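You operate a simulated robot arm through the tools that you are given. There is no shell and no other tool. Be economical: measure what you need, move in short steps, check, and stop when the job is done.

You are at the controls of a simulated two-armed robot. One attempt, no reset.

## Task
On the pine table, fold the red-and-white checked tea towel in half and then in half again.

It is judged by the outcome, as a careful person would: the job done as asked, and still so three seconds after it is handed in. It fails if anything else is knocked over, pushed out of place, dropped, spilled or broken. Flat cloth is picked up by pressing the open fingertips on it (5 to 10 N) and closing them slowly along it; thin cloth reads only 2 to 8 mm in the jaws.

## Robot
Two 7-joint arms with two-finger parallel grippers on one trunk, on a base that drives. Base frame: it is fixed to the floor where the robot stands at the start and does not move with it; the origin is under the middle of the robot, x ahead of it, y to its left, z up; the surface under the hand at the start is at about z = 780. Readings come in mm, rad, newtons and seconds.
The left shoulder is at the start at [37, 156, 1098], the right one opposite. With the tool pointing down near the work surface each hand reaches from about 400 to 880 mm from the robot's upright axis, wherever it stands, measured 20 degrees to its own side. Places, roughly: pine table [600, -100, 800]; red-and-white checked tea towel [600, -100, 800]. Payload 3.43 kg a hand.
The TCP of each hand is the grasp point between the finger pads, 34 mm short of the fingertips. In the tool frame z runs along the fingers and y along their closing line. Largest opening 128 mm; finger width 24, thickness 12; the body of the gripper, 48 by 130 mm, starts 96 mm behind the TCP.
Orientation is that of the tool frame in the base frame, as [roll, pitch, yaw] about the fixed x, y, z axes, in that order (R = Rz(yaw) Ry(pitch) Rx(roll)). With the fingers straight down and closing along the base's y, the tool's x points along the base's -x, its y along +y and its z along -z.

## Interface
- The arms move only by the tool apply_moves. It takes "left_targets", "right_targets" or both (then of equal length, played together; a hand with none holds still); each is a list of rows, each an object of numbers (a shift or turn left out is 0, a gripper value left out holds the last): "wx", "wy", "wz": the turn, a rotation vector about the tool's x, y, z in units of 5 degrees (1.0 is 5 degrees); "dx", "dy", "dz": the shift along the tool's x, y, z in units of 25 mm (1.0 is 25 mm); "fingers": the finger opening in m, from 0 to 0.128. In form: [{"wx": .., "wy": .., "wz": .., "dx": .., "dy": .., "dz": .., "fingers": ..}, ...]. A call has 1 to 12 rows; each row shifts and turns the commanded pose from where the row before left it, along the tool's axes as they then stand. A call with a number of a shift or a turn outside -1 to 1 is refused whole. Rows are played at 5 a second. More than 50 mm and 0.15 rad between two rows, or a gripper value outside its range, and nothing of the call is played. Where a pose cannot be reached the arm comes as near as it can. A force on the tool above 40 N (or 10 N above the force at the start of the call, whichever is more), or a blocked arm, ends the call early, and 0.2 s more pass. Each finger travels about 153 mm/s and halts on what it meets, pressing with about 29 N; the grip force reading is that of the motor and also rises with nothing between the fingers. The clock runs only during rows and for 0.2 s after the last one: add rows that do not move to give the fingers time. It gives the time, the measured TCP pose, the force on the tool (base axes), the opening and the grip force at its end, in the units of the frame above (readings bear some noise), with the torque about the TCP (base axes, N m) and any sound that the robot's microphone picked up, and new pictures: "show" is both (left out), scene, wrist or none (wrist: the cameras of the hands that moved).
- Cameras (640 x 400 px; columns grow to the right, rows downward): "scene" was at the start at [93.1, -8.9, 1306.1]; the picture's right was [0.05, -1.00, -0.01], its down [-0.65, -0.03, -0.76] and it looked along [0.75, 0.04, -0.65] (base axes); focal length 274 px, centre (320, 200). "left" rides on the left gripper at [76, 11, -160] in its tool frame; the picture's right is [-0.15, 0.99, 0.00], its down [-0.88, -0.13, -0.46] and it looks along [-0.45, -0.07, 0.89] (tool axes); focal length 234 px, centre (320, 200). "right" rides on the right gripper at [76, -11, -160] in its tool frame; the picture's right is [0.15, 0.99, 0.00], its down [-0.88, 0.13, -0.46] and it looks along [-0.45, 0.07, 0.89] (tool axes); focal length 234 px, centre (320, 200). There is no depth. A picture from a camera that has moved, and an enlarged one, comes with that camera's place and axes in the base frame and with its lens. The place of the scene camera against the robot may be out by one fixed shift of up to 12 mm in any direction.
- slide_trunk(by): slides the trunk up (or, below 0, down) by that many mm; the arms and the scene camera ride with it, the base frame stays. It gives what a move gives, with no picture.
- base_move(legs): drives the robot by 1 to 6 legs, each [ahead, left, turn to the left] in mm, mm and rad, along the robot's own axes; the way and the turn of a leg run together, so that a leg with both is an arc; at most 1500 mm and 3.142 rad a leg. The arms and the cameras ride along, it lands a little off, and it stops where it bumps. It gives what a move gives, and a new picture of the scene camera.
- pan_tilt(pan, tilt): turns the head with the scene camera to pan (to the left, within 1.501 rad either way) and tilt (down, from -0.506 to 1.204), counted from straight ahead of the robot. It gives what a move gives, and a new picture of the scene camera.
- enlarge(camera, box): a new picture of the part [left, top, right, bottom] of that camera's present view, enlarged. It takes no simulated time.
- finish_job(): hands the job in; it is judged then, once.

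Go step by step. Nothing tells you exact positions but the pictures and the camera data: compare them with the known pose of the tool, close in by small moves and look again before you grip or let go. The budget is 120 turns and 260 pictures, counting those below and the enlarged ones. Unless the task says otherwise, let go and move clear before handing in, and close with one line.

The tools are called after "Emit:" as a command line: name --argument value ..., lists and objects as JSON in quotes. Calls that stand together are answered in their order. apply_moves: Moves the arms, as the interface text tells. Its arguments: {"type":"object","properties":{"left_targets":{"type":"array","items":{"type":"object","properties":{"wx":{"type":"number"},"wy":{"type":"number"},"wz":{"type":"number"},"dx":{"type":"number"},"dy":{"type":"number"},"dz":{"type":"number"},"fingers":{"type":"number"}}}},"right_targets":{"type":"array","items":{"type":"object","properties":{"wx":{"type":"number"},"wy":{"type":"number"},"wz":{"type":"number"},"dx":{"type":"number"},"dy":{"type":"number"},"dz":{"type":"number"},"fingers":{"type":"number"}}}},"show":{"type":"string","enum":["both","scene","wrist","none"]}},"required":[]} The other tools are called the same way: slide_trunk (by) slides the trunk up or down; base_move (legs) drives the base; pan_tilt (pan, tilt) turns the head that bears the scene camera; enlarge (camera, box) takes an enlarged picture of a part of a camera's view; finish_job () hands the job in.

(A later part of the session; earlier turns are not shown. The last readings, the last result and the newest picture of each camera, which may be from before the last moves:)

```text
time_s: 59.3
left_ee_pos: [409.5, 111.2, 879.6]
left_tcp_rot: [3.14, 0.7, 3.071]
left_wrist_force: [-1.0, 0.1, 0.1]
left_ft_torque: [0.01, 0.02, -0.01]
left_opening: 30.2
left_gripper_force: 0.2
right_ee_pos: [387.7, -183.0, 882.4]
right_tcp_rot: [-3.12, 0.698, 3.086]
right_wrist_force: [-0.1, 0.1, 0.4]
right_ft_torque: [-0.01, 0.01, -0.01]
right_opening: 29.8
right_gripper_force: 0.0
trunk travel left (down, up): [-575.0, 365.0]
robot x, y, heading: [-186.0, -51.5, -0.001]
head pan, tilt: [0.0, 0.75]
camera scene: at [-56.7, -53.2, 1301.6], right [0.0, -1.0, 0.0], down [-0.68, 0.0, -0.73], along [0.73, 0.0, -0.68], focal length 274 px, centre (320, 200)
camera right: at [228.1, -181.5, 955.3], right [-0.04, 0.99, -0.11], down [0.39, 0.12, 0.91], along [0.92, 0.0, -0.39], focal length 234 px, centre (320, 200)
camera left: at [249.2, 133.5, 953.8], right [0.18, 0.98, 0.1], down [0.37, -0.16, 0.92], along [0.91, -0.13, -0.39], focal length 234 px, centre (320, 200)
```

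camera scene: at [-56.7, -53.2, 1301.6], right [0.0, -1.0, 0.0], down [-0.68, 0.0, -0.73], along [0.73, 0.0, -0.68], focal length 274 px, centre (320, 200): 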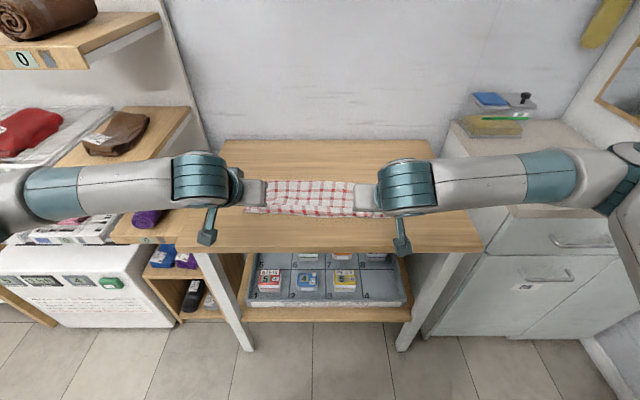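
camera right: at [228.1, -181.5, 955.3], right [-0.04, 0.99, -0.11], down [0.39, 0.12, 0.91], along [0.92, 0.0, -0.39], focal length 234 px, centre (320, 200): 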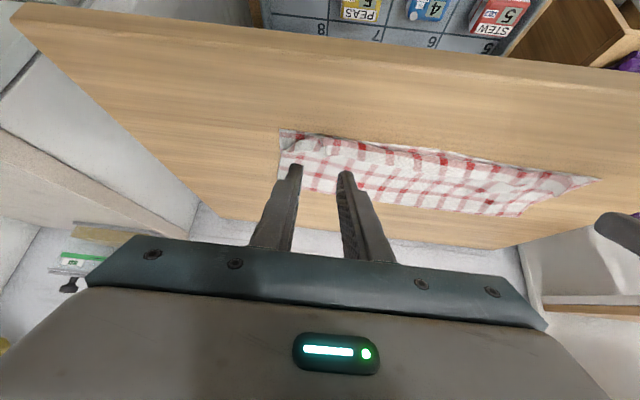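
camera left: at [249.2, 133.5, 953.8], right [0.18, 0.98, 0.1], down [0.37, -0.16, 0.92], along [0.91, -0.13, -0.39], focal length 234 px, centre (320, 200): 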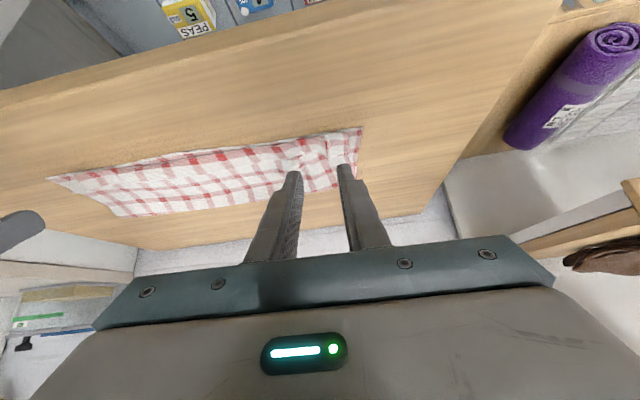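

The first fold is lying well. I raise the hands, straighten the tools and look.

Emit:
apply_moves --left_targets '[{"dx": -0.386, "dz": -0.46}, {"dx": -0.386, "dz": -0.46}, {"dx": -0.386, "dz": -0.46}, {"dx": -0.386, "dz": -0.46}, {"wy": 1}, {"wy": 1}, {"wy": 1}, {"wy": 1}, {"wy": 1}, {"wy": 1}, {"wy": 1}, {"wy": 1}]' --right_targets '[{"dx": -0.386, "dz": -0.46}, {"dx": -0.386, "dz": -0.46}, {"dx": -0.386, "dz": -0.46}, {"dx": -0.386, "dz": -0.46}, {"wy": 1}, {"wy": 1}, {"wy": 1}, {"wy": 1}, {"wy": 1}, {"wy": 1}, {"wy": 1}, {"wy": 1}]' --show "scene"

Emit:
enlarge --camera "scene" --box '[220, 150, 420, 240]'

```text
time_s: 61.9
left_ee_pos: [409.9, 111.1, 941.2]
left_tcp_rot: [3.14, 0.002, 3.071]
left_wrist_force: [-0.8, -0.5, -0.2]
left_ft_torque: [0.02, 0.02, 0.01]
left_opening: 29.9
left_gripper_force: 0.0
right_ee_pos: [389.5, -182.5, 942.8]
right_tcp_rot: [-3.125, -0.002, 3.071]
right_wrist_force: [0.7, 0.8, 0.1]
right_ft_torque: [-0.01, 0.02, 0.01]
right_opening: 30.1
right_gripper_force: 0.0
trunk travel left (down, up): [-575.0, 365.0]
robot x, y, heading: [-189.3, -50.2, -0.001]
head pan, tilt: [0.0, 0.75]
camera scene: at [-56.3, -53.2, 1301.5], right [0.0, -1.0, 0.0], down [-0.68, 0.0, -0.73], along [0.73, 0.0, -0.68], focal length 274 px, centre (320, 200)
```

scene: 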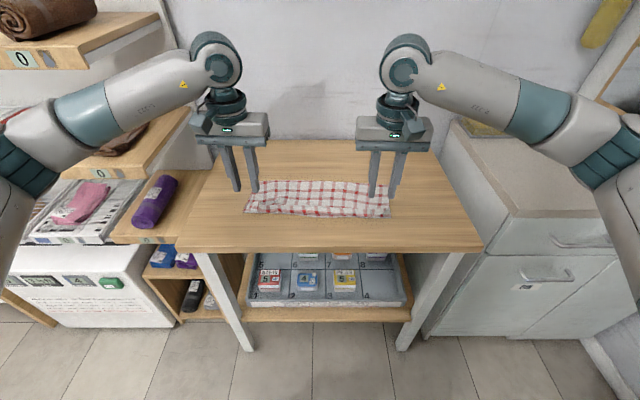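

```text
3.20 times, centred on (320, 195) of scene
camera zoom: at [-56.3, -53.2, 1301.5], right [0.0, -1.0, 0.0], down [-0.68, 0.0, -0.73], along [0.73, 0.0, -0.68], focal length 876 px, centre (320, 216)
```

zoom: 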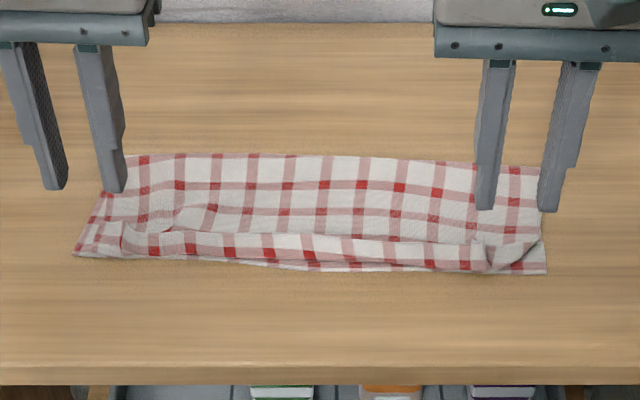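

Emit:
enlarge --camera "left" --box '[0, 0, 440, 250]'

Emit:
enlarge --camera "right" --box '[200, 0, 640, 250]'

```text
1.45 times, centred on (220, 125) of left
camera zoom: at [335.2, 128.1, 1101.1], right [0.22, 0.98, 0.0], down [0.87, -0.19, 0.46], along [0.45, -0.1, -0.89], focal length 341 px, centre (466, 309)
```

zoom: 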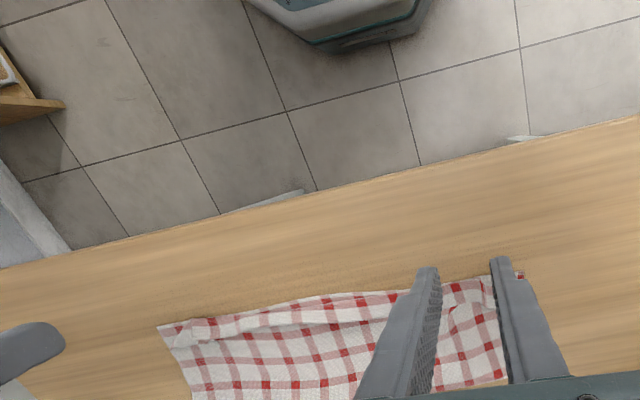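

```text
1.45 times, centred on (420, 125) of right
camera zoom: at [314.4, -185.7, 1101.6], right [-0.08, 1.0, -0.02], down [0.89, 0.08, 0.45], along [0.45, 0.02, -0.89], focal length 341 px, centre (174, 309)
```

zoom: 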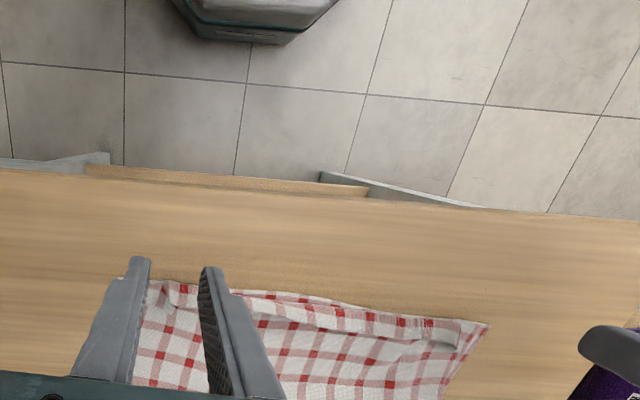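

I think the hem is turned back a little along the near edge. I drive forward to look straight down on it with the wrist cameras.

Emit:
base_move --legs '[[130, 0, 0]]'

Emit:
enlarge --camera "left" --box '[0, 0, 480, 270]'

Emit:
enlarge --camera "right" --box '[160, 0, 640, 270]'

```text
time_s: 63.2
left_ee_pos: [539.2, 112.2, 942.4]
left_tcp_rot: [-3.141, 0.003, 3.072]
left_wrist_force: [-0.1, -1.1, -0.3]
left_ft_torque: [0.03, 0.04, 0.02]
left_opening: 30.1
left_gripper_force: 0.0
right_ee_pos: [518.6, -180.9, 941.3]
right_tcp_rot: [-3.127, 0.001, 3.074]
right_wrist_force: [0.1, 0.1, 0.4]
right_ft_torque: [0.02, 0.01, 0.0]
right_opening: 30.0
right_gripper_force: 0.1
trunk travel left (down, up): [-575.0, 365.0]
robot x, y, heading: [-54.0, -49.8, -0.001]
head pan, tilt: [0.0, 0.75]
camera scene: at [73.0, -52.7, 1301.6], right [0.0, -1.0, 0.0], down [-0.68, 0.0, -0.73], along [0.73, 0.0, -0.68], focal length 274 px, centre (320, 200)
```

scene: 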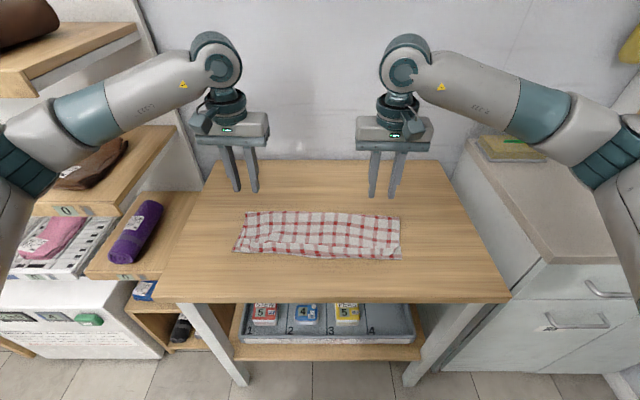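

```text
1.33 times, centred on (240, 135) of left
camera zoom: at [464.0, 129.6, 1101.3], right [0.21, 0.98, 0.0], down [0.87, -0.19, 0.46], along [0.45, -0.1, -0.89], focal length 312 px, centre (427, 287)
```

zoom: 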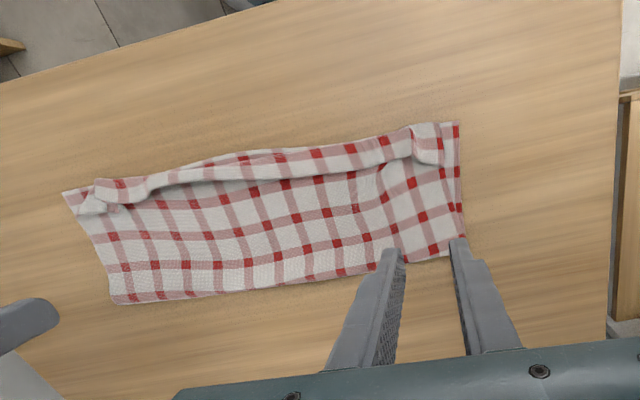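

```text
1.33 times, centred on (400, 135) of right
camera zoom: at [443.7, -184.3, 1101.9], right [-0.08, 1.0, -0.02], down [0.89, 0.08, 0.45], along [0.45, 0.02, -0.89], focal length 312 px, centre (213, 287)
```

zoom: 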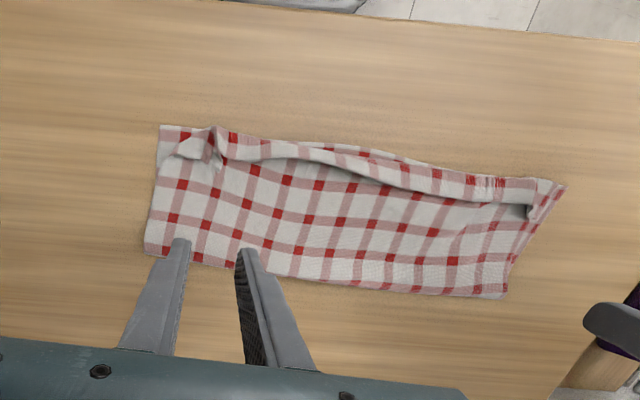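

The hem strip (about 25 mm) is turned back on top. I will flip it out by sweeping the open fingertips from behind it toward me, just above the cloth. First I position the hands.

Emit:
apply_moves --left_targets '[{"dy": -0.62, "dz": 0.3, "fingers": 0.128}, {"dy": -0.62, "dz": 0.6}, {"dy": -0.62, "dz": 0.8}, {"dy": -0.62, "dz": 0.8}, {"dz": 0.8}, {"dz": 0.8}, {"dz": 0.5}, {}]' --right_targets '[{"dy": 0.31, "dz": 0.3, "fingers": 0.128}, {"dy": 0.31, "dz": 0.6}, {"dy": 0.31, "dz": 0.8}, {"dy": 0.31, "dz": 0.8}, {"dz": 0.8}, {"dz": 0.8}, {"dz": 0.5}, {}]'

```text
time_s: 65.0
left_ee_pos: [534.7, 51.9, 825.5]
left_tcp_rot: [3.141, 0.004, 3.074]
left_wrist_force: [1.0, 0.6, 0.7]
left_ft_torque: [0.02, 0.0, 0.01]
left_opening: 127.9
left_gripper_force: 0.1
right_ee_pos: [521.0, -151.6, 826.1]
right_tcp_rot: [-3.126, 0.0, 3.075]
right_wrist_force: [0.5, -0.7, -0.3]
right_ft_torque: [0.0, 0.04, 0.0]
right_opening: 128.2
right_gripper_force: 0.0
trunk travel left (down, up): [-575.0, 365.0]
robot x, y, heading: [-56.5, -51.7, 0.002]
head pan, tilt: [0.0, 0.75]
camera scene: at [72.5, -52.7, 1301.6], right [0.0, -1.0, 0.0], down [-0.68, 0.0, -0.73], along [0.73, 0.0, -0.68], focal length 274 px, centre (320, 200)
camera right: at [445.9, -154.7, 986.2], right [-0.08, 1.0, -0.02], down [0.89, 0.08, 0.45], along [0.45, 0.02, -0.89], focal length 234 px, centre (320, 200)
camera left: at [459.3, 68.1, 985.7], right [0.21, 0.98, 0.0], down [0.87, -0.19, 0.46], along [0.45, -0.1, -0.89], focal length 234 px, centre (320, 200)
```

scene: 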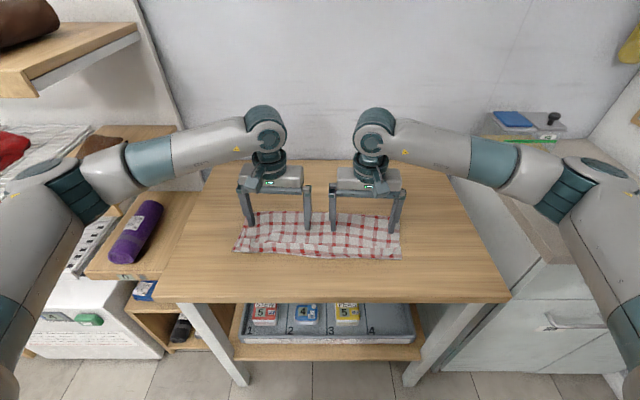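
right: 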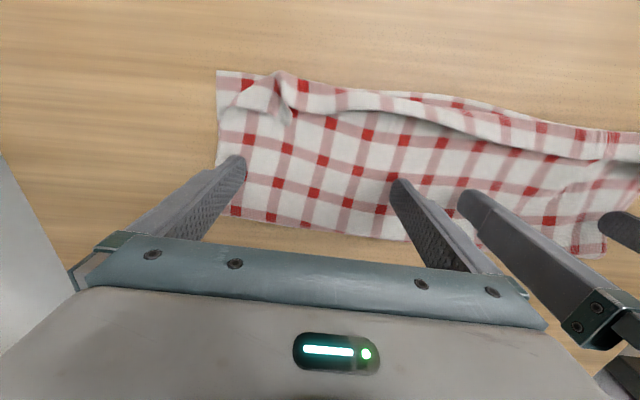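
left: 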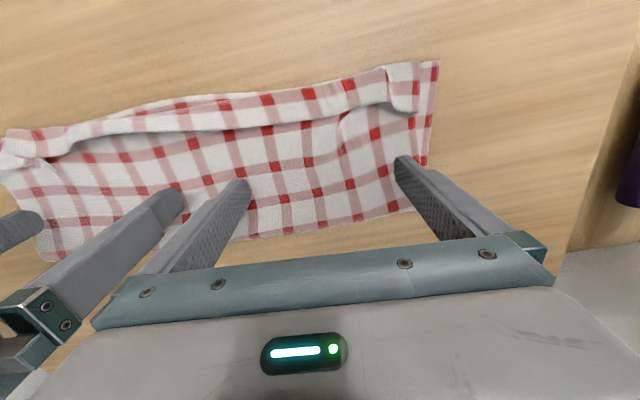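

I can see the flap edge at about x=480–495, crease at about 455. I lower to 3 mm above the table and sweep toward me.

Emit:
apply_moves --left_targets '[{"dz": 0.26}, {"dx": 0.4}, {"dx": 0.4}, {"dx": 0.4}, {"dx": 0.4}, {"dx": 0.4}, {"dx": 0.4}, {"dx": 0.4}, {"dx": 0.4}, {"dx": 0.4}, {}]' --right_targets '[{"dz": 0.26}, {"dx": 0.4}, {"dx": 0.4}, {"dx": 0.4}, {"dx": 0.4}, {"dx": 0.4}, {"dx": 0.4}, {"dx": 0.4}, {"dx": 0.4}, {"dx": 0.4}, {}]' --show "wrist"

```text
time_s: 67.4
left_ee_pos: [445.5, 58.4, 819.5]
left_tcp_rot: [-3.142, 0.002, 3.075]
left_wrist_force: [0.2, 0.6, 0.5]
left_ft_torque: [-0.01, 0.01, 0.04]
left_opening: 128.0
left_gripper_force: 0.1
right_ee_pos: [429.8, -146.0, 819.8]
right_tcp_rot: [-3.126, 0.001, 3.076]
right_wrist_force: [-0.6, 0.1, -0.3]
right_ft_torque: [0.01, -0.01, -0.01]
right_opening: 128.0
right_gripper_force: 0.1
trunk travel left (down, up): [-575.0, 365.0]
robot x, y, heading: [-58.3, -51.1, 0.004]
head pan, tilt: [0.0, 0.75]
camera right: at [355.4, -149.3, 979.7], right [-0.08, 1.0, -0.02], down [0.89, 0.08, 0.45], along [0.45, 0.02, -0.89], focal length 234 px, centre (320, 200)
camera left: at [370.3, 74.8, 979.0], right [0.21, 0.98, 0.0], down [0.87, -0.19, 0.46], along [0.45, -0.1, -0.89], focal length 234 px, centre (320, 200)
```

right: 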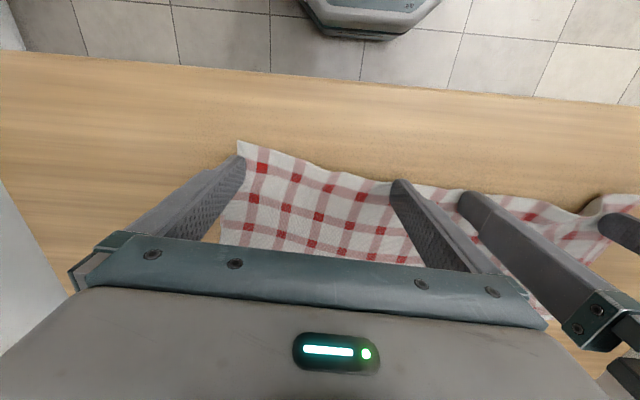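
left: 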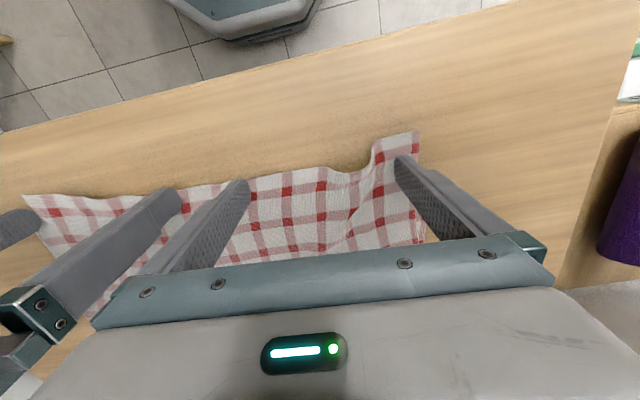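

The flap has turned over. I lift and move forward to see the result.

Emit:
apply_moves --left_targets '[{"dz": -0.6}, {"dz": -0.8}, {"dz": -0.8}, {"dz": -0.8, "dx": -0.8}, {"dz": -0.8, "dx": -0.8}, {"dx": -0.9}, {"dx": -0.9}, {"dx": -0.9}, {}]' --right_targets '[{"dz": -0.6}, {"dz": -0.8}, {"dz": -0.8}, {"dz": -0.8, "dx": -0.8}, {"dz": -0.8, "dx": -0.8}, {"dx": -0.9}, {"dx": -0.9}, {"dx": -0.9}, {}]'

```text
time_s: 69.4
left_ee_pos: [552.4, 52.1, 914.9]
left_tcp_rot: [3.139, 0.004, 3.074]
left_wrist_force: [-0.3, 0.6, -1.0]
left_ft_torque: [-0.01, 0.01, 0.0]
left_opening: 128.2
left_gripper_force: 0.0
right_ee_pos: [538.2, -150.6, 914.4]
right_tcp_rot: [-3.125, 0.0, 3.077]
right_wrist_force: [-0.7, -0.7, -0.3]
right_ft_torque: [0.0, 0.01, 0.01]
right_opening: 128.2
right_gripper_force: 0.0
trunk travel left (down, up): [-575.0, 365.0]
robot x, y, heading: [-56.0, -52.3, 0.001]
head pan, tilt: [0.0, 0.75]
camera scene: at [72.0, -52.6, 1301.7], right [0.0, -1.0, 0.0], down [-0.68, 0.0, -0.73], along [0.73, 0.0, -0.68], focal length 274 px, centre (320, 200)
camera right: at [463.4, -154.1, 1073.9], right [-0.08, 1.0, -0.02], down [0.89, 0.08, 0.45], along [0.45, 0.02, -0.89], focal length 234 px, centre (320, 200)
camera left: at [477.1, 68.2, 1074.7], right [0.21, 0.98, 0.0], down [0.87, -0.19, 0.46], along [0.45, -0.1, -0.89], focal length 234 px, centre (320, 200)
```

scene: 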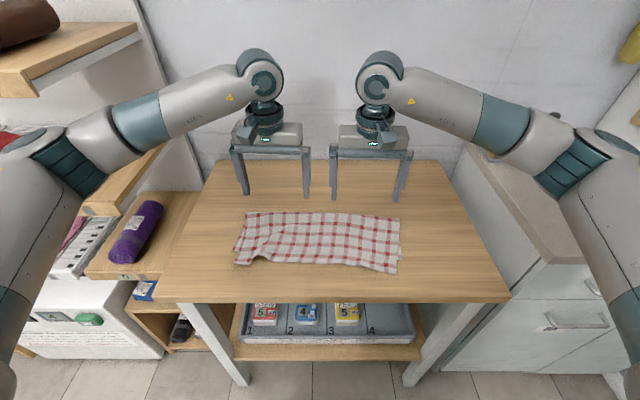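
right: 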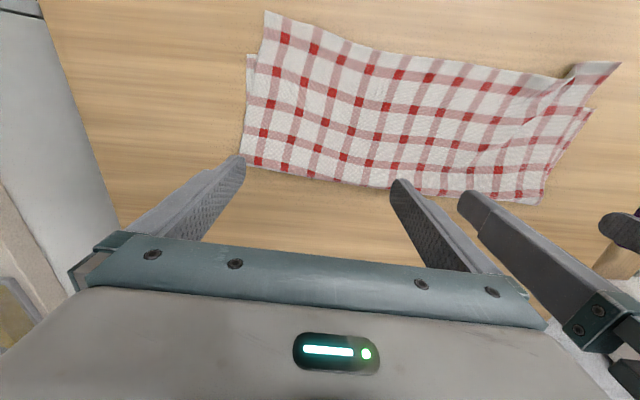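
left: 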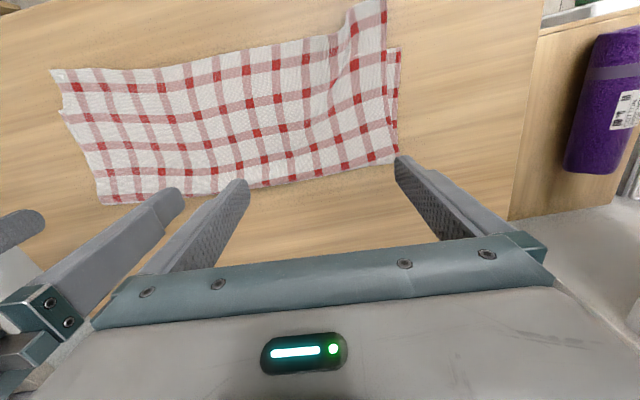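

The hem is flat now but the upper layer overshoots the lower by about 40 mm, so the fold line is about 20 mm too near. I will press fingertips lightly near the fold and draw the upper layer forward.

Emit:
apply_moves --left_targets '[{"dz": 0.7}, {"dz": 0.9}, {"dz": 0.9}, {"dz": 0.7}, {"dz": 0.4}, {"dz": 0.16}, {"dz": 0.1}, {}]' --right_targets '[{"dz": 0.7}, {"dz": 0.9}, {"dz": 0.9}, {"dz": 0.7}, {"dz": 0.4}, {"dz": 0.16}, {"dz": 0.1}, {}]' --show "wrist"

```text
time_s: 71.2
left_ee_pos: [552.8, 50.6, 818.7]
left_tcp_rot: [3.141, 0.005, 3.074]
left_wrist_force: [0.4, 0.0, -0.2]
left_ft_torque: [0.05, -0.02, 0.01]
left_opening: 127.8
left_gripper_force: 0.0
right_ee_pos: [538.9, -153.3, 819.0]
right_tcp_rot: [-3.127, 0.001, 3.074]
right_wrist_force: [0.8, 1.5, 0.5]
right_ft_torque: [0.03, 0.06, -0.06]
right_opening: 127.8
right_gripper_force: 0.0
trunk travel left (down, up): [-575.0, 365.0]
robot x, y, heading: [-59.1, -47.8, 0.005]
head pan, tilt: [0.0, 0.75]
camera right: at [463.3, -156.5, 977.8], right [-0.08, 1.0, -0.02], down [0.89, 0.08, 0.45], along [0.45, 0.02, -0.89], focal length 234 px, centre (320, 200)
camera left: at [477.9, 66.9, 977.9], right [0.21, 0.98, 0.0], down [0.87, -0.19, 0.46], along [0.45, -0.1, -0.89], focal length 234 px, centre (320, 200)
```

right: 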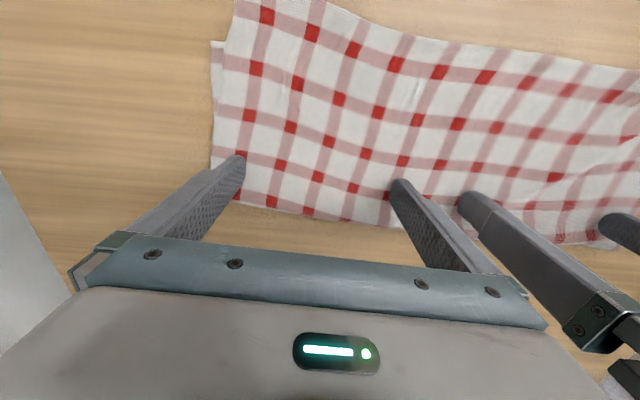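
left: 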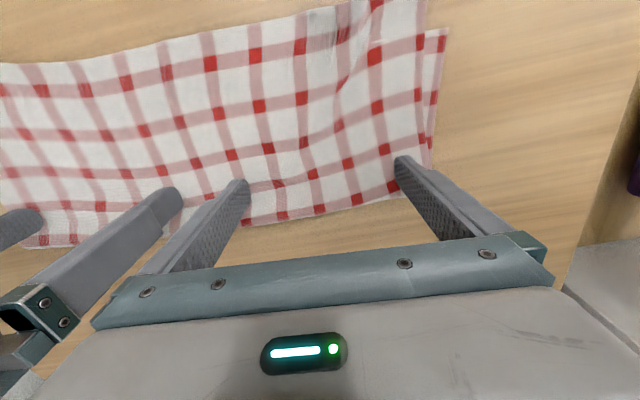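

Emit:
apply_moves --left_targets '[{"dz": 0.08}, {"dz": 0.04}, {}]' --right_targets '[{"dz": 0.08}, {"dz": 0.04}, {}]' --show "none"

```text
time_s: 72.0
left_ee_pos: [551.8, 49.8, 815.7]
left_tcp_rot: [3.141, 0.005, 3.073]
left_wrist_force: [2.4, 1.0, 6.6]
left_ft_torque: [0.13, -0.08, -0.08]
left_opening: 128.0
left_gripper_force: 0.1
right_ee_pos: [537.7, -153.1, 818.4]
right_tcp_rot: [-3.125, 0.001, 3.075]
right_wrist_force: [0.3, 0.6, 3.9]
right_ft_torque: [0.29, -0.03, -0.08]
right_opening: 128.1
right_gripper_force: 0.1
trunk travel left (down, up): [-575.0, 365.0]
robot x, y, heading: [-57.2, -54.3, 0.003]
head pan, tilt: [0.0, 0.75]
```

Emit:
apply_moves --left_targets '[{"dx": -0.2}, {"dx": -0.2}, {"dx": -0.2}, {"dx": -0.2}, {"dx": -0.2}, {"dx": -0.2}, {}]' --right_targets '[{"dx": -0.2}, {"dx": -0.2}, {"dx": -0.2}, {"dx": -0.2}, {"dx": -0.2}, {"dx": -0.2}, {}]' --show "wrist"

```text
time_s: 73.6
left_ee_pos: [581.3, 48.1, 816.2]
left_tcp_rot: [3.141, 0.005, 3.072]
left_wrist_force: [-1.3, 0.2, 3.2]
left_ft_torque: [0.06, 0.02, 0.03]
left_opening: 127.9
left_gripper_force: 0.0
right_ee_pos: [567.0, -155.4, 817.3]
right_tcp_rot: [-3.126, 0.001, 3.075]
right_wrist_force: [-1.9, -0.2, 7.2]
right_ft_torque: [0.54, 0.04, 0.16]
right_opening: 127.9
right_gripper_force: 0.0
trunk travel left (down, up): [-575.0, 365.0]
robot x, y, heading: [-57.5, -49.4, 0.005]
head pan, tilt: [0.0, 0.75]
camera right: at [491.8, -158.6, 976.2], right [-0.08, 1.0, -0.02], down [0.89, 0.08, 0.46], along [0.46, 0.02, -0.89], focal length 234 px, centre (320, 200)
camera left: at [506.1, 64.7, 976.0], right [0.21, 0.98, 0.0], down [0.87, -0.19, 0.46], along [0.45, -0.1, -0.89], focal length 234 px, centre (320, 200)
```

right: 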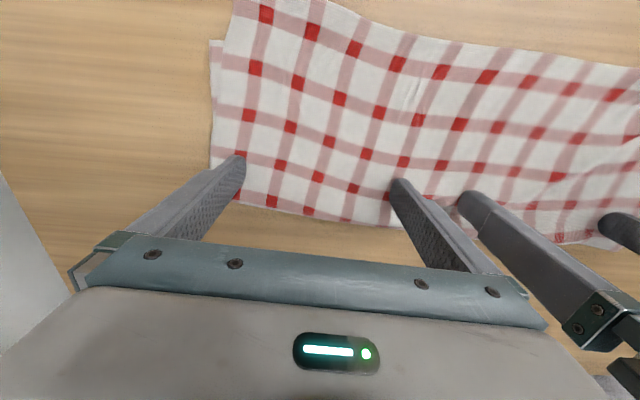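
left: 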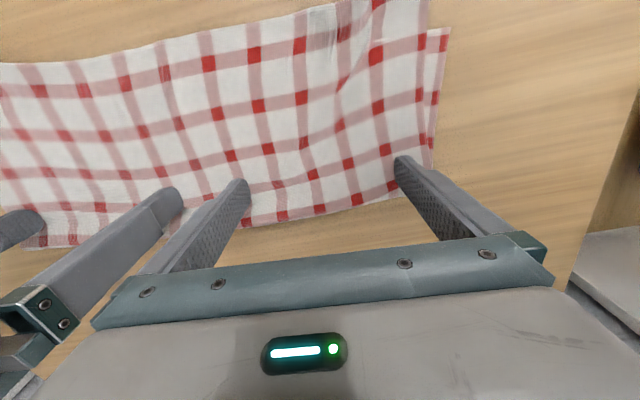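

Both layers moved together, so that doesn't help. But the hem now points the right way, so I can regrip it from the near side, lift it past the fold line to lay the lower half out, and lay it back in the right place.

Emit:
apply_moves --left_targets '[{"dz": -0.8}, {"dz": -0.9}, {"dz": -0.9, "fingers": 0.038}, {"dx": 0.74, "dy": 0.246}, {"dx": 0.74, "dy": 0.246}, {"dx": 0.74, "dy": 0.246}, {"dx": 0.74, "dy": 0.246}, {"dx": 0.74, "dy": 0.246}, {"dx": 0.74, "dy": 0.246}, {"dx": 0.74, "dy": 0.246}, {}, {}]' --right_targets '[{"dz": -0.8}, {"dz": -0.9}, {"dz": -0.9, "fingers": 0.038}, {"dx": 0.71, "dy": -0.22}, {"dx": 0.71, "dy": -0.22}, {"dx": 0.71, "dy": -0.22}, {"dx": 0.71, "dy": -0.22}, {"dx": 0.71, "dy": -0.22}, {"dx": 0.71, "dy": -0.22}, {"dx": 0.71, "dy": -0.22}, {}, {}]'

```text
time_s: 76.2
left_ee_pos: [455.0, 100.3, 879.2]
left_tcp_rot: [-3.14, 0.003, 3.073]
left_wrist_force: [-0.1, 0.2, 0.2]
left_ft_torque: [-0.03, 0.0, -0.02]
left_opening: 37.9
left_gripper_force: 0.0
right_ee_pos: [440.4, -183.7, 881.9]
right_tcp_rot: [-3.126, 0.001, 3.074]
right_wrist_force: [0.5, 0.3, -0.5]
right_ft_torque: [-0.01, 0.0, 0.01]
right_opening: 37.8
right_gripper_force: 0.0
trunk travel left (down, up): [-575.0, 365.0]
robot x, y, heading: [-57.6, -49.3, 0.001]
head pan, tilt: [0.0, 0.75]
camera scene: at [72.3, -52.7, 1301.7], right [0.0, -1.0, 0.0], down [-0.68, 0.0, -0.73], along [0.73, 0.0, -0.68], focal length 274 px, centre (320, 200)
camera right: at [365.1, -187.6, 1041.4], right [-0.08, 1.0, -0.02], down [0.89, 0.08, 0.45], along [0.45, 0.02, -0.89], focal length 234 px, centre (320, 200)
camera left: at [379.6, 117.1, 1039.9], right [0.21, 0.98, 0.0], down [0.87, -0.19, 0.46], along [0.45, -0.1, -0.89], focal length 234 px, centre (320, 200)
```

scene: 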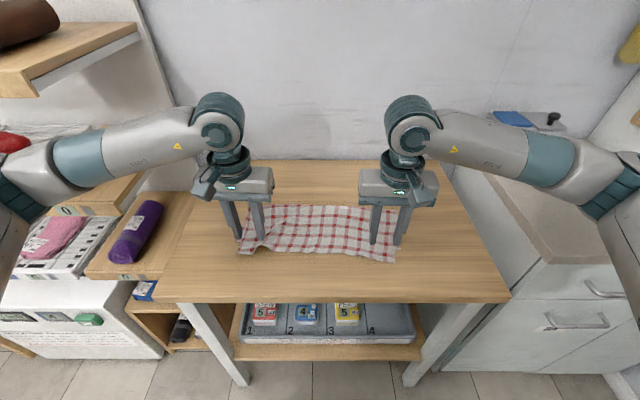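
right: 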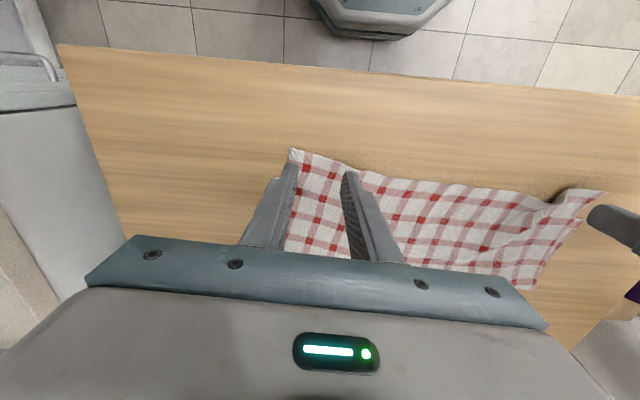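
left: 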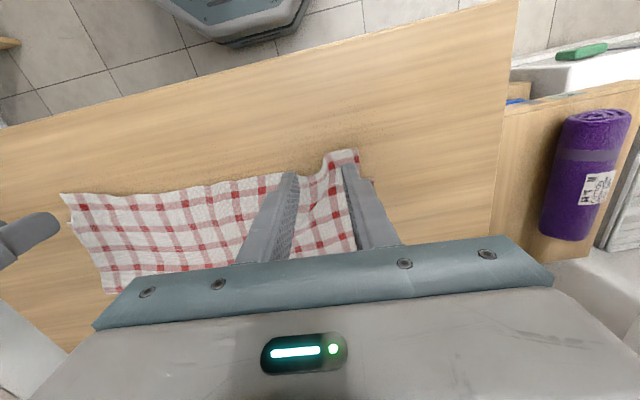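

Emit:
apply_moves --left_targets '[{"dx": -0.34, "dy": 0.34, "dz": 0.6}, {"dz": 0.7}, {"dz": 0.74}, {}, {}]' --right_targets '[{"dx": -0.256, "dy": -0.22, "dz": 0.6}, {"dz": 0.75}, {"dz": 0.8}, {}, {}]' --show "wrist"

```text
time_s: 77.4
left_ee_pos: [464.4, 108.0, 828.5]
left_tcp_rot: [3.141, 0.004, 3.074]
left_wrist_force: [0.6, -0.1, 0.3]
left_ft_torque: [0.01, 0.01, 0.02]
left_opening: 38.1
left_gripper_force: 0.1
right_ee_pos: [447.4, -189.9, 827.0]
right_tcp_rot: [-3.124, 0.002, 3.076]
right_wrist_force: [0.4, 0.3, 0.3]
right_ft_torque: [0.04, -0.03, 0.01]
right_opening: 38.2
right_gripper_force: 0.1
trunk travel left (down, up): [-575.0, 365.0]
robot x, y, heading: [-55.8, -50.4, 0.0]
head pan, tilt: [0.0, 0.75]
camera right: at [373.0, -193.9, 987.2], right [-0.08, 1.0, -0.02], down [0.89, 0.08, 0.45], along [0.45, 0.02, -0.89], focal length 234 px, centre (320, 200)
camera left: at [389.4, 124.5, 988.0], right [0.21, 0.98, 0.0], down [0.87, -0.19, 0.46], along [0.45, -0.1, -0.89], focal length 234 px, centre (320, 200)
```

right: 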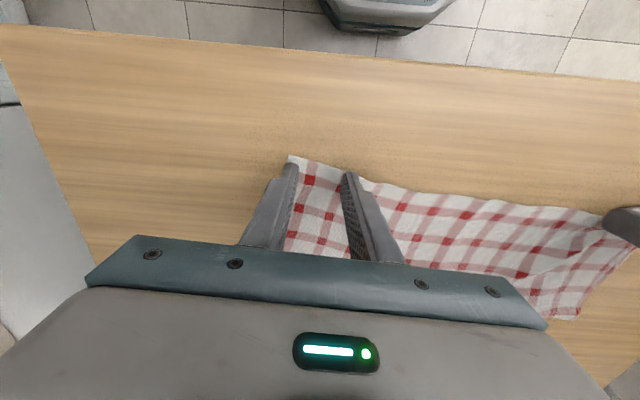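
left: 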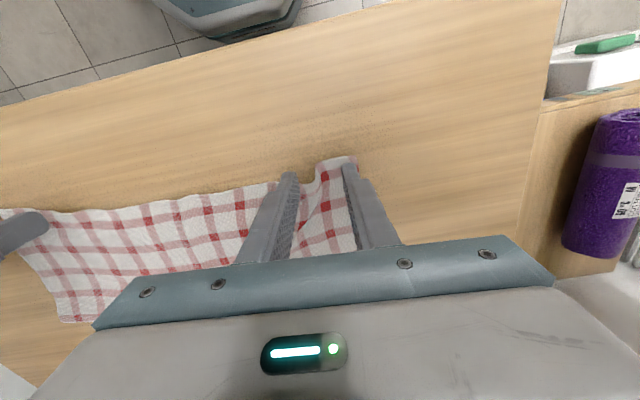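

Emit:
apply_moves --left_targets '[{"dx": -0.3}, {"dz": 0.25}, {"dz": 0.16}, {"dz": 0.14}, {"dz": 0.06}, {}]' --right_targets '[{"dx": -0.26}, {"dz": 0.22}, {"dz": 0.14}, {"dz": 0.1}, {"dz": 0.02}, {}]' --show "none"

```text
time_s: 78.8
left_ee_pos: [471.9, 108.4, 814.9]
left_tcp_rot: [3.141, 0.007, 3.073]
left_wrist_force: [-0.9, 1.6, 14.5]
left_ft_torque: [0.17, 0.07, 0.0]
left_opening: 38.0
left_gripper_force: 0.0
right_ee_pos: [453.1, -191.2, 816.8]
right_tcp_rot: [-3.127, 0.0, 3.076]
right_wrist_force: [0.3, -0.5, 0.1]
right_ft_torque: [0.0, -0.01, 0.01]
right_opening: 38.3
right_gripper_force: 0.0
trunk travel left (down, up): [-575.0, 365.0]
robot x, y, heading: [-55.4, -53.5, 0.003]
head pan, tilt: [0.0, 0.75]
```

Emit:
apply_moves --left_targets '[{"dz": -0.02}, {}, {}]' --right_targets '[{"dz": 0.06}, {"dz": 0.03}, {}]' --show "none"

```text
time_s: 79.6
left_ee_pos: [471.7, 107.7, 815.9]
left_tcp_rot: [3.141, 0.006, 3.073]
left_wrist_force: [2.0, -0.5, 6.5]
left_ft_torque: [0.05, -0.06, -0.01]
left_opening: 37.8
left_gripper_force: 0.1
right_ee_pos: [453.1, -191.8, 816.2]
right_tcp_rot: [-3.127, 0.003, 3.077]
right_wrist_force: [-3.5, 2.0, 17.4]
right_ft_torque: [0.47, 0.13, 0.08]
right_opening: 38.2
right_gripper_force: 0.1
trunk travel left (down, up): [-575.0, 365.0]
robot x, y, heading: [-61.3, -50.2, 0.001]
head pan, tilt: [0.0, 0.75]
```

Emit:
apply_moves --left_targets '[{"fingers": 0.034}, {"fingers": 0.03}, {"fingers": 0.026}, {"fingers": 0.022}, {"fingers": 0.018}, {"fingers": 0.014}, {"fingers": 0.01}, {"fingers": 0.006}, {"fingers": 0.002, "dy": -0.06}, {"fingers": 0.0, "dy": -0.06}, {}]' --right_targets '[{"fingers": 0.034, "dz": -0.02}, {"fingers": 0.03}, {"fingers": 0.026}, {"fingers": 0.022}, {"fingers": 0.018}, {"fingers": 0.014}, {"fingers": 0.01}, {"fingers": 0.006}, {"fingers": 0.002, "dy": 0.06}, {"fingers": 0.0, "dy": 0.06}, {}]' --show "wrist"

```text
time_s: 82.0
left_ee_pos: [471.6, 105.0, 815.4]
left_tcp_rot: [3.141, 0.006, 3.074]
left_wrist_force: [-0.8, -1.6, 6.6]
left_ft_torque: [-0.03, 0.02, -0.05]
left_opening: 3.4
left_gripper_force: 28.7
right_ee_pos: [451.2, -187.8, 815.3]
right_tcp_rot: [-3.125, 0.005, 3.074]
right_wrist_force: [1.3, -2.2, 16.2]
right_ft_torque: [0.12, 0.01, -0.02]
right_opening: 2.5
right_gripper_force: 28.9
trunk travel left (down, up): [-575.0, 365.0]
robot x, y, heading: [-56.2, -50.4, 0.001]
head pan, tilt: [0.0, 0.75]
camera right: at [376.7, -191.6, 974.8], right [-0.08, 1.0, -0.02], down [0.89, 0.08, 0.46], along [0.46, 0.02, -0.89], focal length 234 px, centre (320, 200)
camera left: at [395.9, 121.6, 975.2], right [0.21, 0.98, 0.0], down [0.87, -0.19, 0.46], along [0.45, -0.1, -0.89], focal length 234 px, centre (320, 200)
```

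right: 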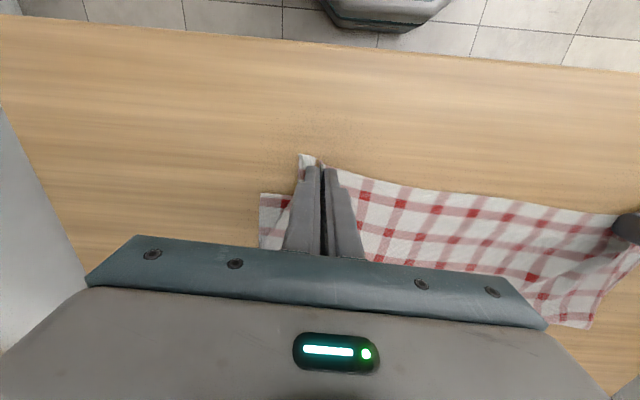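
left: 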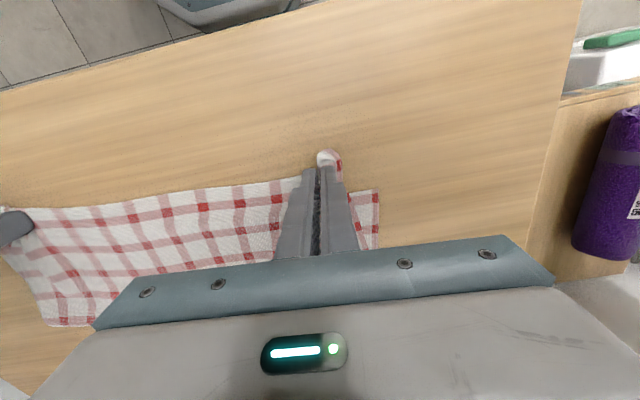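

Gripped on the upper hem only; the lower near edge is at about (497,153) and (474,-241). I lift over to just above the intended fold line.

Emit:
apply_moves --left_targets '[{"dx": -0.37, "dz": -0.8}, {"dx": -0.37, "dz": -0.8}, {"dx": -0.37, "dz": -0.8}, {"dx": -0.8, "dz": -0.9}, {"dx": -0.8, "dz": -0.9}, {"dx": -0.67, "dz": -0.4}, {"dx": -0.67, "dz": -0.4}, {"dx": -0.67, "dz": -0.4}, {"dx": -0.73, "dz": -0.1}, {"dx": -0.73, "dz": -0.1}, {"dx": -0.73, "dz": -0.1}, {}]' --right_targets '[{"dx": -0.37, "dz": -0.8}, {"dx": -0.37, "dz": -0.8}, {"dx": -0.37, "dz": -0.8}, {"dx": -0.8, "dz": -0.9}, {"dx": -0.8, "dz": -0.9}, {"dx": -0.67, "dz": -0.4}, {"dx": -0.67, "dz": -0.4}, {"dx": -0.67, "dz": -0.4}, {"dx": -0.73, "dz": -0.1}, {"dx": -0.73, "dz": -0.1}, {"dx": -0.73, "dz": -0.1}, {}]'

```text
time_s: 84.6
left_ee_pos: [643.4, 92.9, 957.4]
left_tcp_rot: [3.142, 0.002, 3.072]
left_wrist_force: [0.1, -1.4, 0.6]
left_ft_torque: [-0.04, -0.02, -0.06]
left_opening: 3.1
left_gripper_force: 28.7
right_ee_pos: [625.7, -197.8, 957.1]
right_tcp_rot: [-3.127, 0.001, 3.075]
right_wrist_force: [-0.7, 1.2, 0.5]
right_ft_torque: [0.03, 0.01, 0.0]
right_opening: 2.4
right_gripper_force: 28.9
trunk travel left (down, up): [-575.0, 365.0]
robot x, y, heading: [-56.6, -53.8, 0.001]
head pan, tilt: [0.0, 0.75]
camera scene: at [72.2, -52.7, 1301.7], right [0.0, -1.0, 0.0], down [-0.68, 0.0, -0.73], along [0.73, 0.0, -0.68], focal length 274 px, centre (320, 200)
camera right: at [550.4, -201.7, 1116.0], right [-0.08, 1.0, -0.02], down [0.89, 0.08, 0.45], along [0.45, 0.02, -0.89], focal length 234 px, centre (320, 200)
camera left: at [568.0, 110.1, 1118.1], right [0.21, 0.98, 0.0], down [0.87, -0.19, 0.46], along [0.45, -0.1, -0.89], focal length 234 px, centre (320, 200)
```

scene: 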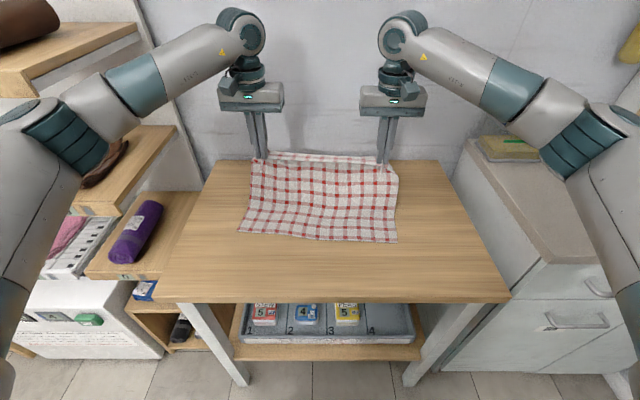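
right: 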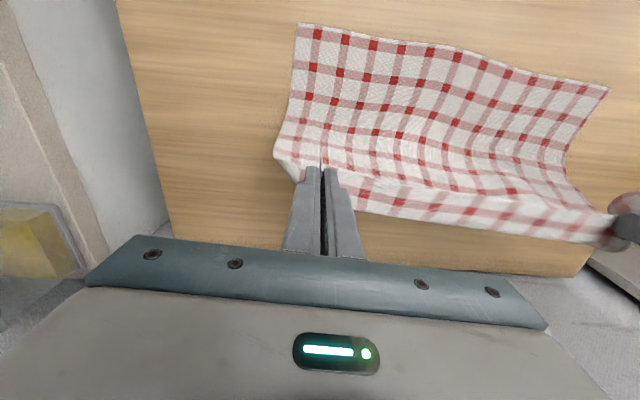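
left: 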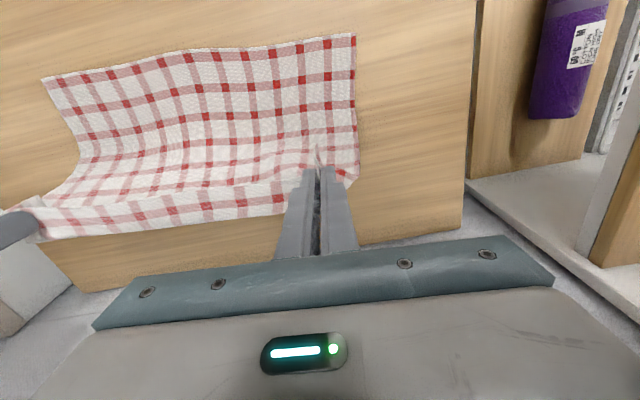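

The cloth now hangs cleanly from the correct side. I descend along 45° toward the near edge.

Emit:
apply_moves --left_targets '[{"dx": 0.12, "dz": 0.68}, {"dx": 0.3, "dz": 0.4}, {"dx": 0.3, "dz": 0.4}, {"dx": 0.5, "dz": 0.5}, {"dx": 0.5, "dz": 0.5}, {"dx": 0.5, "dz": 0.5}, {"dx": 0.5, "dz": 0.5}, {}]' --right_targets '[{"dx": 0.12, "dz": 0.68}, {"dx": 0.3, "dz": 0.4}, {"dx": 0.3, "dz": 0.4}, {"dx": 0.5, "dz": 0.5}, {"dx": 0.5, "dz": 0.5}, {"dx": 0.5, "dz": 0.5}, {"dx": 0.5, "dz": 0.5}, {}]'

```text
time_s: 86.4
left_ee_pos: [577.0, 97.2, 870.9]
left_tcp_rot: [-3.142, 0.003, 3.073]
left_wrist_force: [-0.2, -2.2, -0.1]
left_ft_torque: [-0.01, 0.0, -0.03]
left_opening: 3.0
left_gripper_force: 28.7
right_ee_pos: [558.7, -194.9, 868.7]
right_tcp_rot: [-3.125, 0.0, 3.073]
right_wrist_force: [0.9, 1.5, -0.4]
right_ft_torque: [0.06, 0.02, -0.01]
right_opening: 2.3
right_gripper_force: 28.5
trunk travel left (down, up): [-575.0, 365.0]
robot x, y, heading: [-54.9, -50.4, 0.001]
head pan, tilt: [0.0, 0.75]
camera scene: at [72.7, -52.7, 1301.6], right [0.0, -1.0, 0.0], down [-0.68, 0.0, -0.73], along [0.73, 0.0, -0.68], focal length 274 px, centre (320, 200)
camera right: at [483.1, -198.2, 1028.8], right [-0.08, 1.0, -0.02], down [0.89, 0.08, 0.45], along [0.45, 0.02, -0.89], focal length 234 px, centre (320, 200)
camera left: at [502.1, 114.1, 1030.6], right [0.21, 0.98, 0.0], down [0.87, -0.19, 0.46], along [0.45, -0.1, -0.89], focal length 234 px, centre (320, 200)
```

scene: 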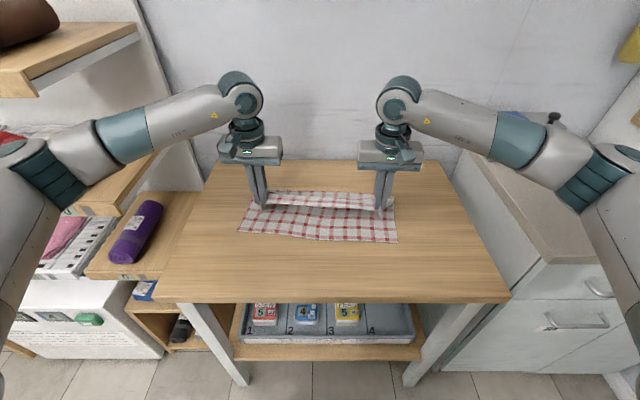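
right: 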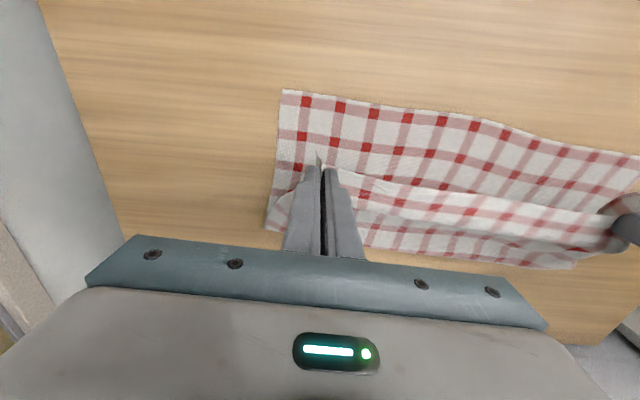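
left: 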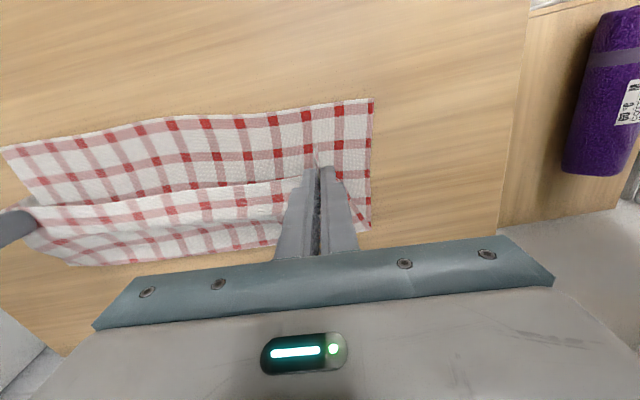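

Lower layer depth is now 150–160, about half. Near edge is at x≈526 (left hand) and ≈498 (right hand). I lay the hem down there.

Emit:
apply_moves --left_targets '[{"dx": 0.245, "dz": 0.28}, {"dx": 0.245, "dz": 0.28}, {"dx": 0.245, "dz": 0.28}, {"dx": 0.245, "dz": 0.28}, {"dx": 0.245, "dz": 0.28}, {"dx": 0.245, "dz": 0.28}, {"dx": 0.245, "dz": 0.28}, {}]' --right_targets '[{"dx": 0.29, "dz": 0.27}, {"dx": 0.29, "dz": 0.27}, {"dx": 0.29, "dz": 0.27}, {"dx": 0.29, "dz": 0.27}, {"dx": 0.29, "dz": 0.27}, {"dx": 0.29, "dz": 0.27}, {"dx": 0.29, "dz": 0.27}, {}]' --show "wrist"

```text
time_s: 88.2
left_ee_pos: [534.3, 99.5, 820.9]
left_tcp_rot: [-3.141, 0.004, 3.071]
left_wrist_force: [-0.3, -3.2, 0.0]
left_ft_torque: [-0.08, 0.0, -0.05]
left_opening: 3.0
left_gripper_force: 29.4
right_ee_pos: [507.4, -192.3, 822.1]
right_tcp_rot: [-3.125, 0.001, 3.075]
right_wrist_force: [0.7, 2.4, 0.2]
right_ft_torque: [0.09, -0.04, 0.0]
right_opening: 2.2
right_gripper_force: 29.0
trunk travel left (down, up): [-575.0, 365.0]
robot x, y, heading: [-57.4, -50.0, 0.002]
head pan, tilt: [0.0, 0.75]
camera right: at [432.6, -195.4, 981.5], right [-0.08, 1.0, -0.02], down [0.89, 0.08, 0.45], along [0.45, 0.02, -0.89], focal length 234 px, centre (320, 200)
camera left: at [458.8, 117.5, 980.6], right [0.21, 0.98, 0.0], down [0.87, -0.19, 0.46], along [0.45, -0.1, -0.89], focal length 234 px, centre (320, 200)
```

right: 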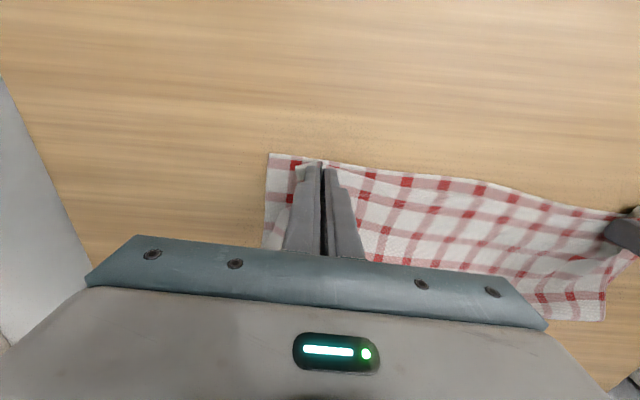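
left: 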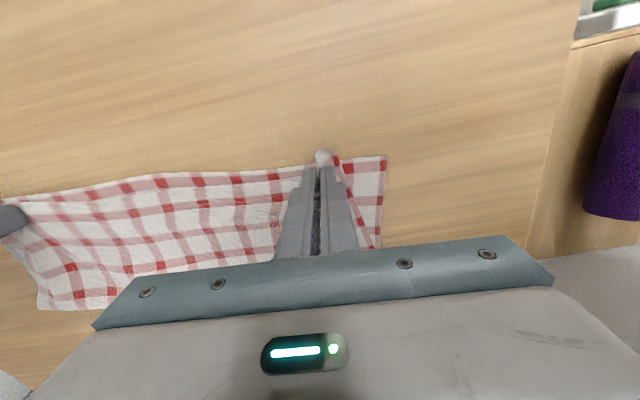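

Hem meets the near edge well. I set it down and open slowly so the fingers spread the bunch, then rise.

Emit:
apply_moves --left_targets '[{"dz": 0.1}, {"fingers": 0.01}, {"fingers": 0.02}, {"fingers": 0.03}, {"fingers": 0.04}, {"fingers": 0.05}, {}, {"dz": -0.3}, {"dz": -0.6}, {"dz": -0.9}, {"dz": -0.9}, {}]' --right_targets '[{"dz": 0.14}, {"fingers": 0.01}, {"fingers": 0.02}, {"fingers": 0.03}, {"fingers": 0.04}, {"fingers": 0.05}, {}, {"dz": -0.3}, {"dz": -0.6}, {"dz": -0.9}, {"dz": -0.9}, {}]' --show "wrist"

```text
time_s: 90.8
left_ee_pos: [532.8, 101.7, 886.6]
left_tcp_rot: [3.142, 0.004, 3.074]
left_wrist_force: [-0.2, -1.4, 0.4]
left_ft_torque: [0.04, 0.02, 0.0]
left_opening: 49.9
left_gripper_force: 0.0
right_ee_pos: [508.0, -193.0, 886.8]
right_tcp_rot: [-3.127, 0.0, 3.075]
right_wrist_force: [-0.4, 0.0, 0.9]
right_ft_torque: [-0.03, 0.0, 0.01]
right_opening: 49.9
right_gripper_force: 0.1
trunk travel left (down, up): [-575.0, 365.0]
robot x, y, heading: [-58.3, -51.0, 0.001]
head pan, tilt: [0.0, 0.75]
camera right: at [433.4, -194.4, 1046.1], right [-0.08, 1.0, -0.02], down [0.89, 0.08, 0.45], along [0.45, 0.02, -0.89], focal length 234 px, centre (320, 200)
camera left: at [458.8, 117.9, 1046.4], right [0.21, 0.98, 0.0], down [0.87, -0.19, 0.46], along [0.45, -0.1, -0.89], focal length 234 px, centre (320, 200)
```

right: 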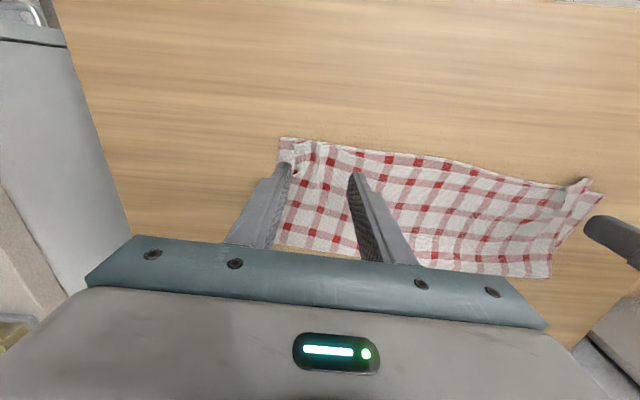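
left: 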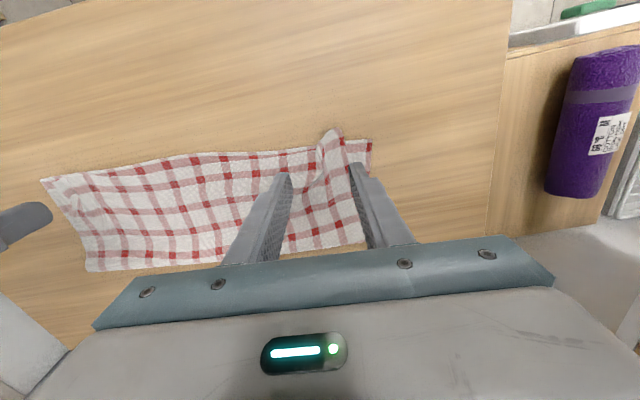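

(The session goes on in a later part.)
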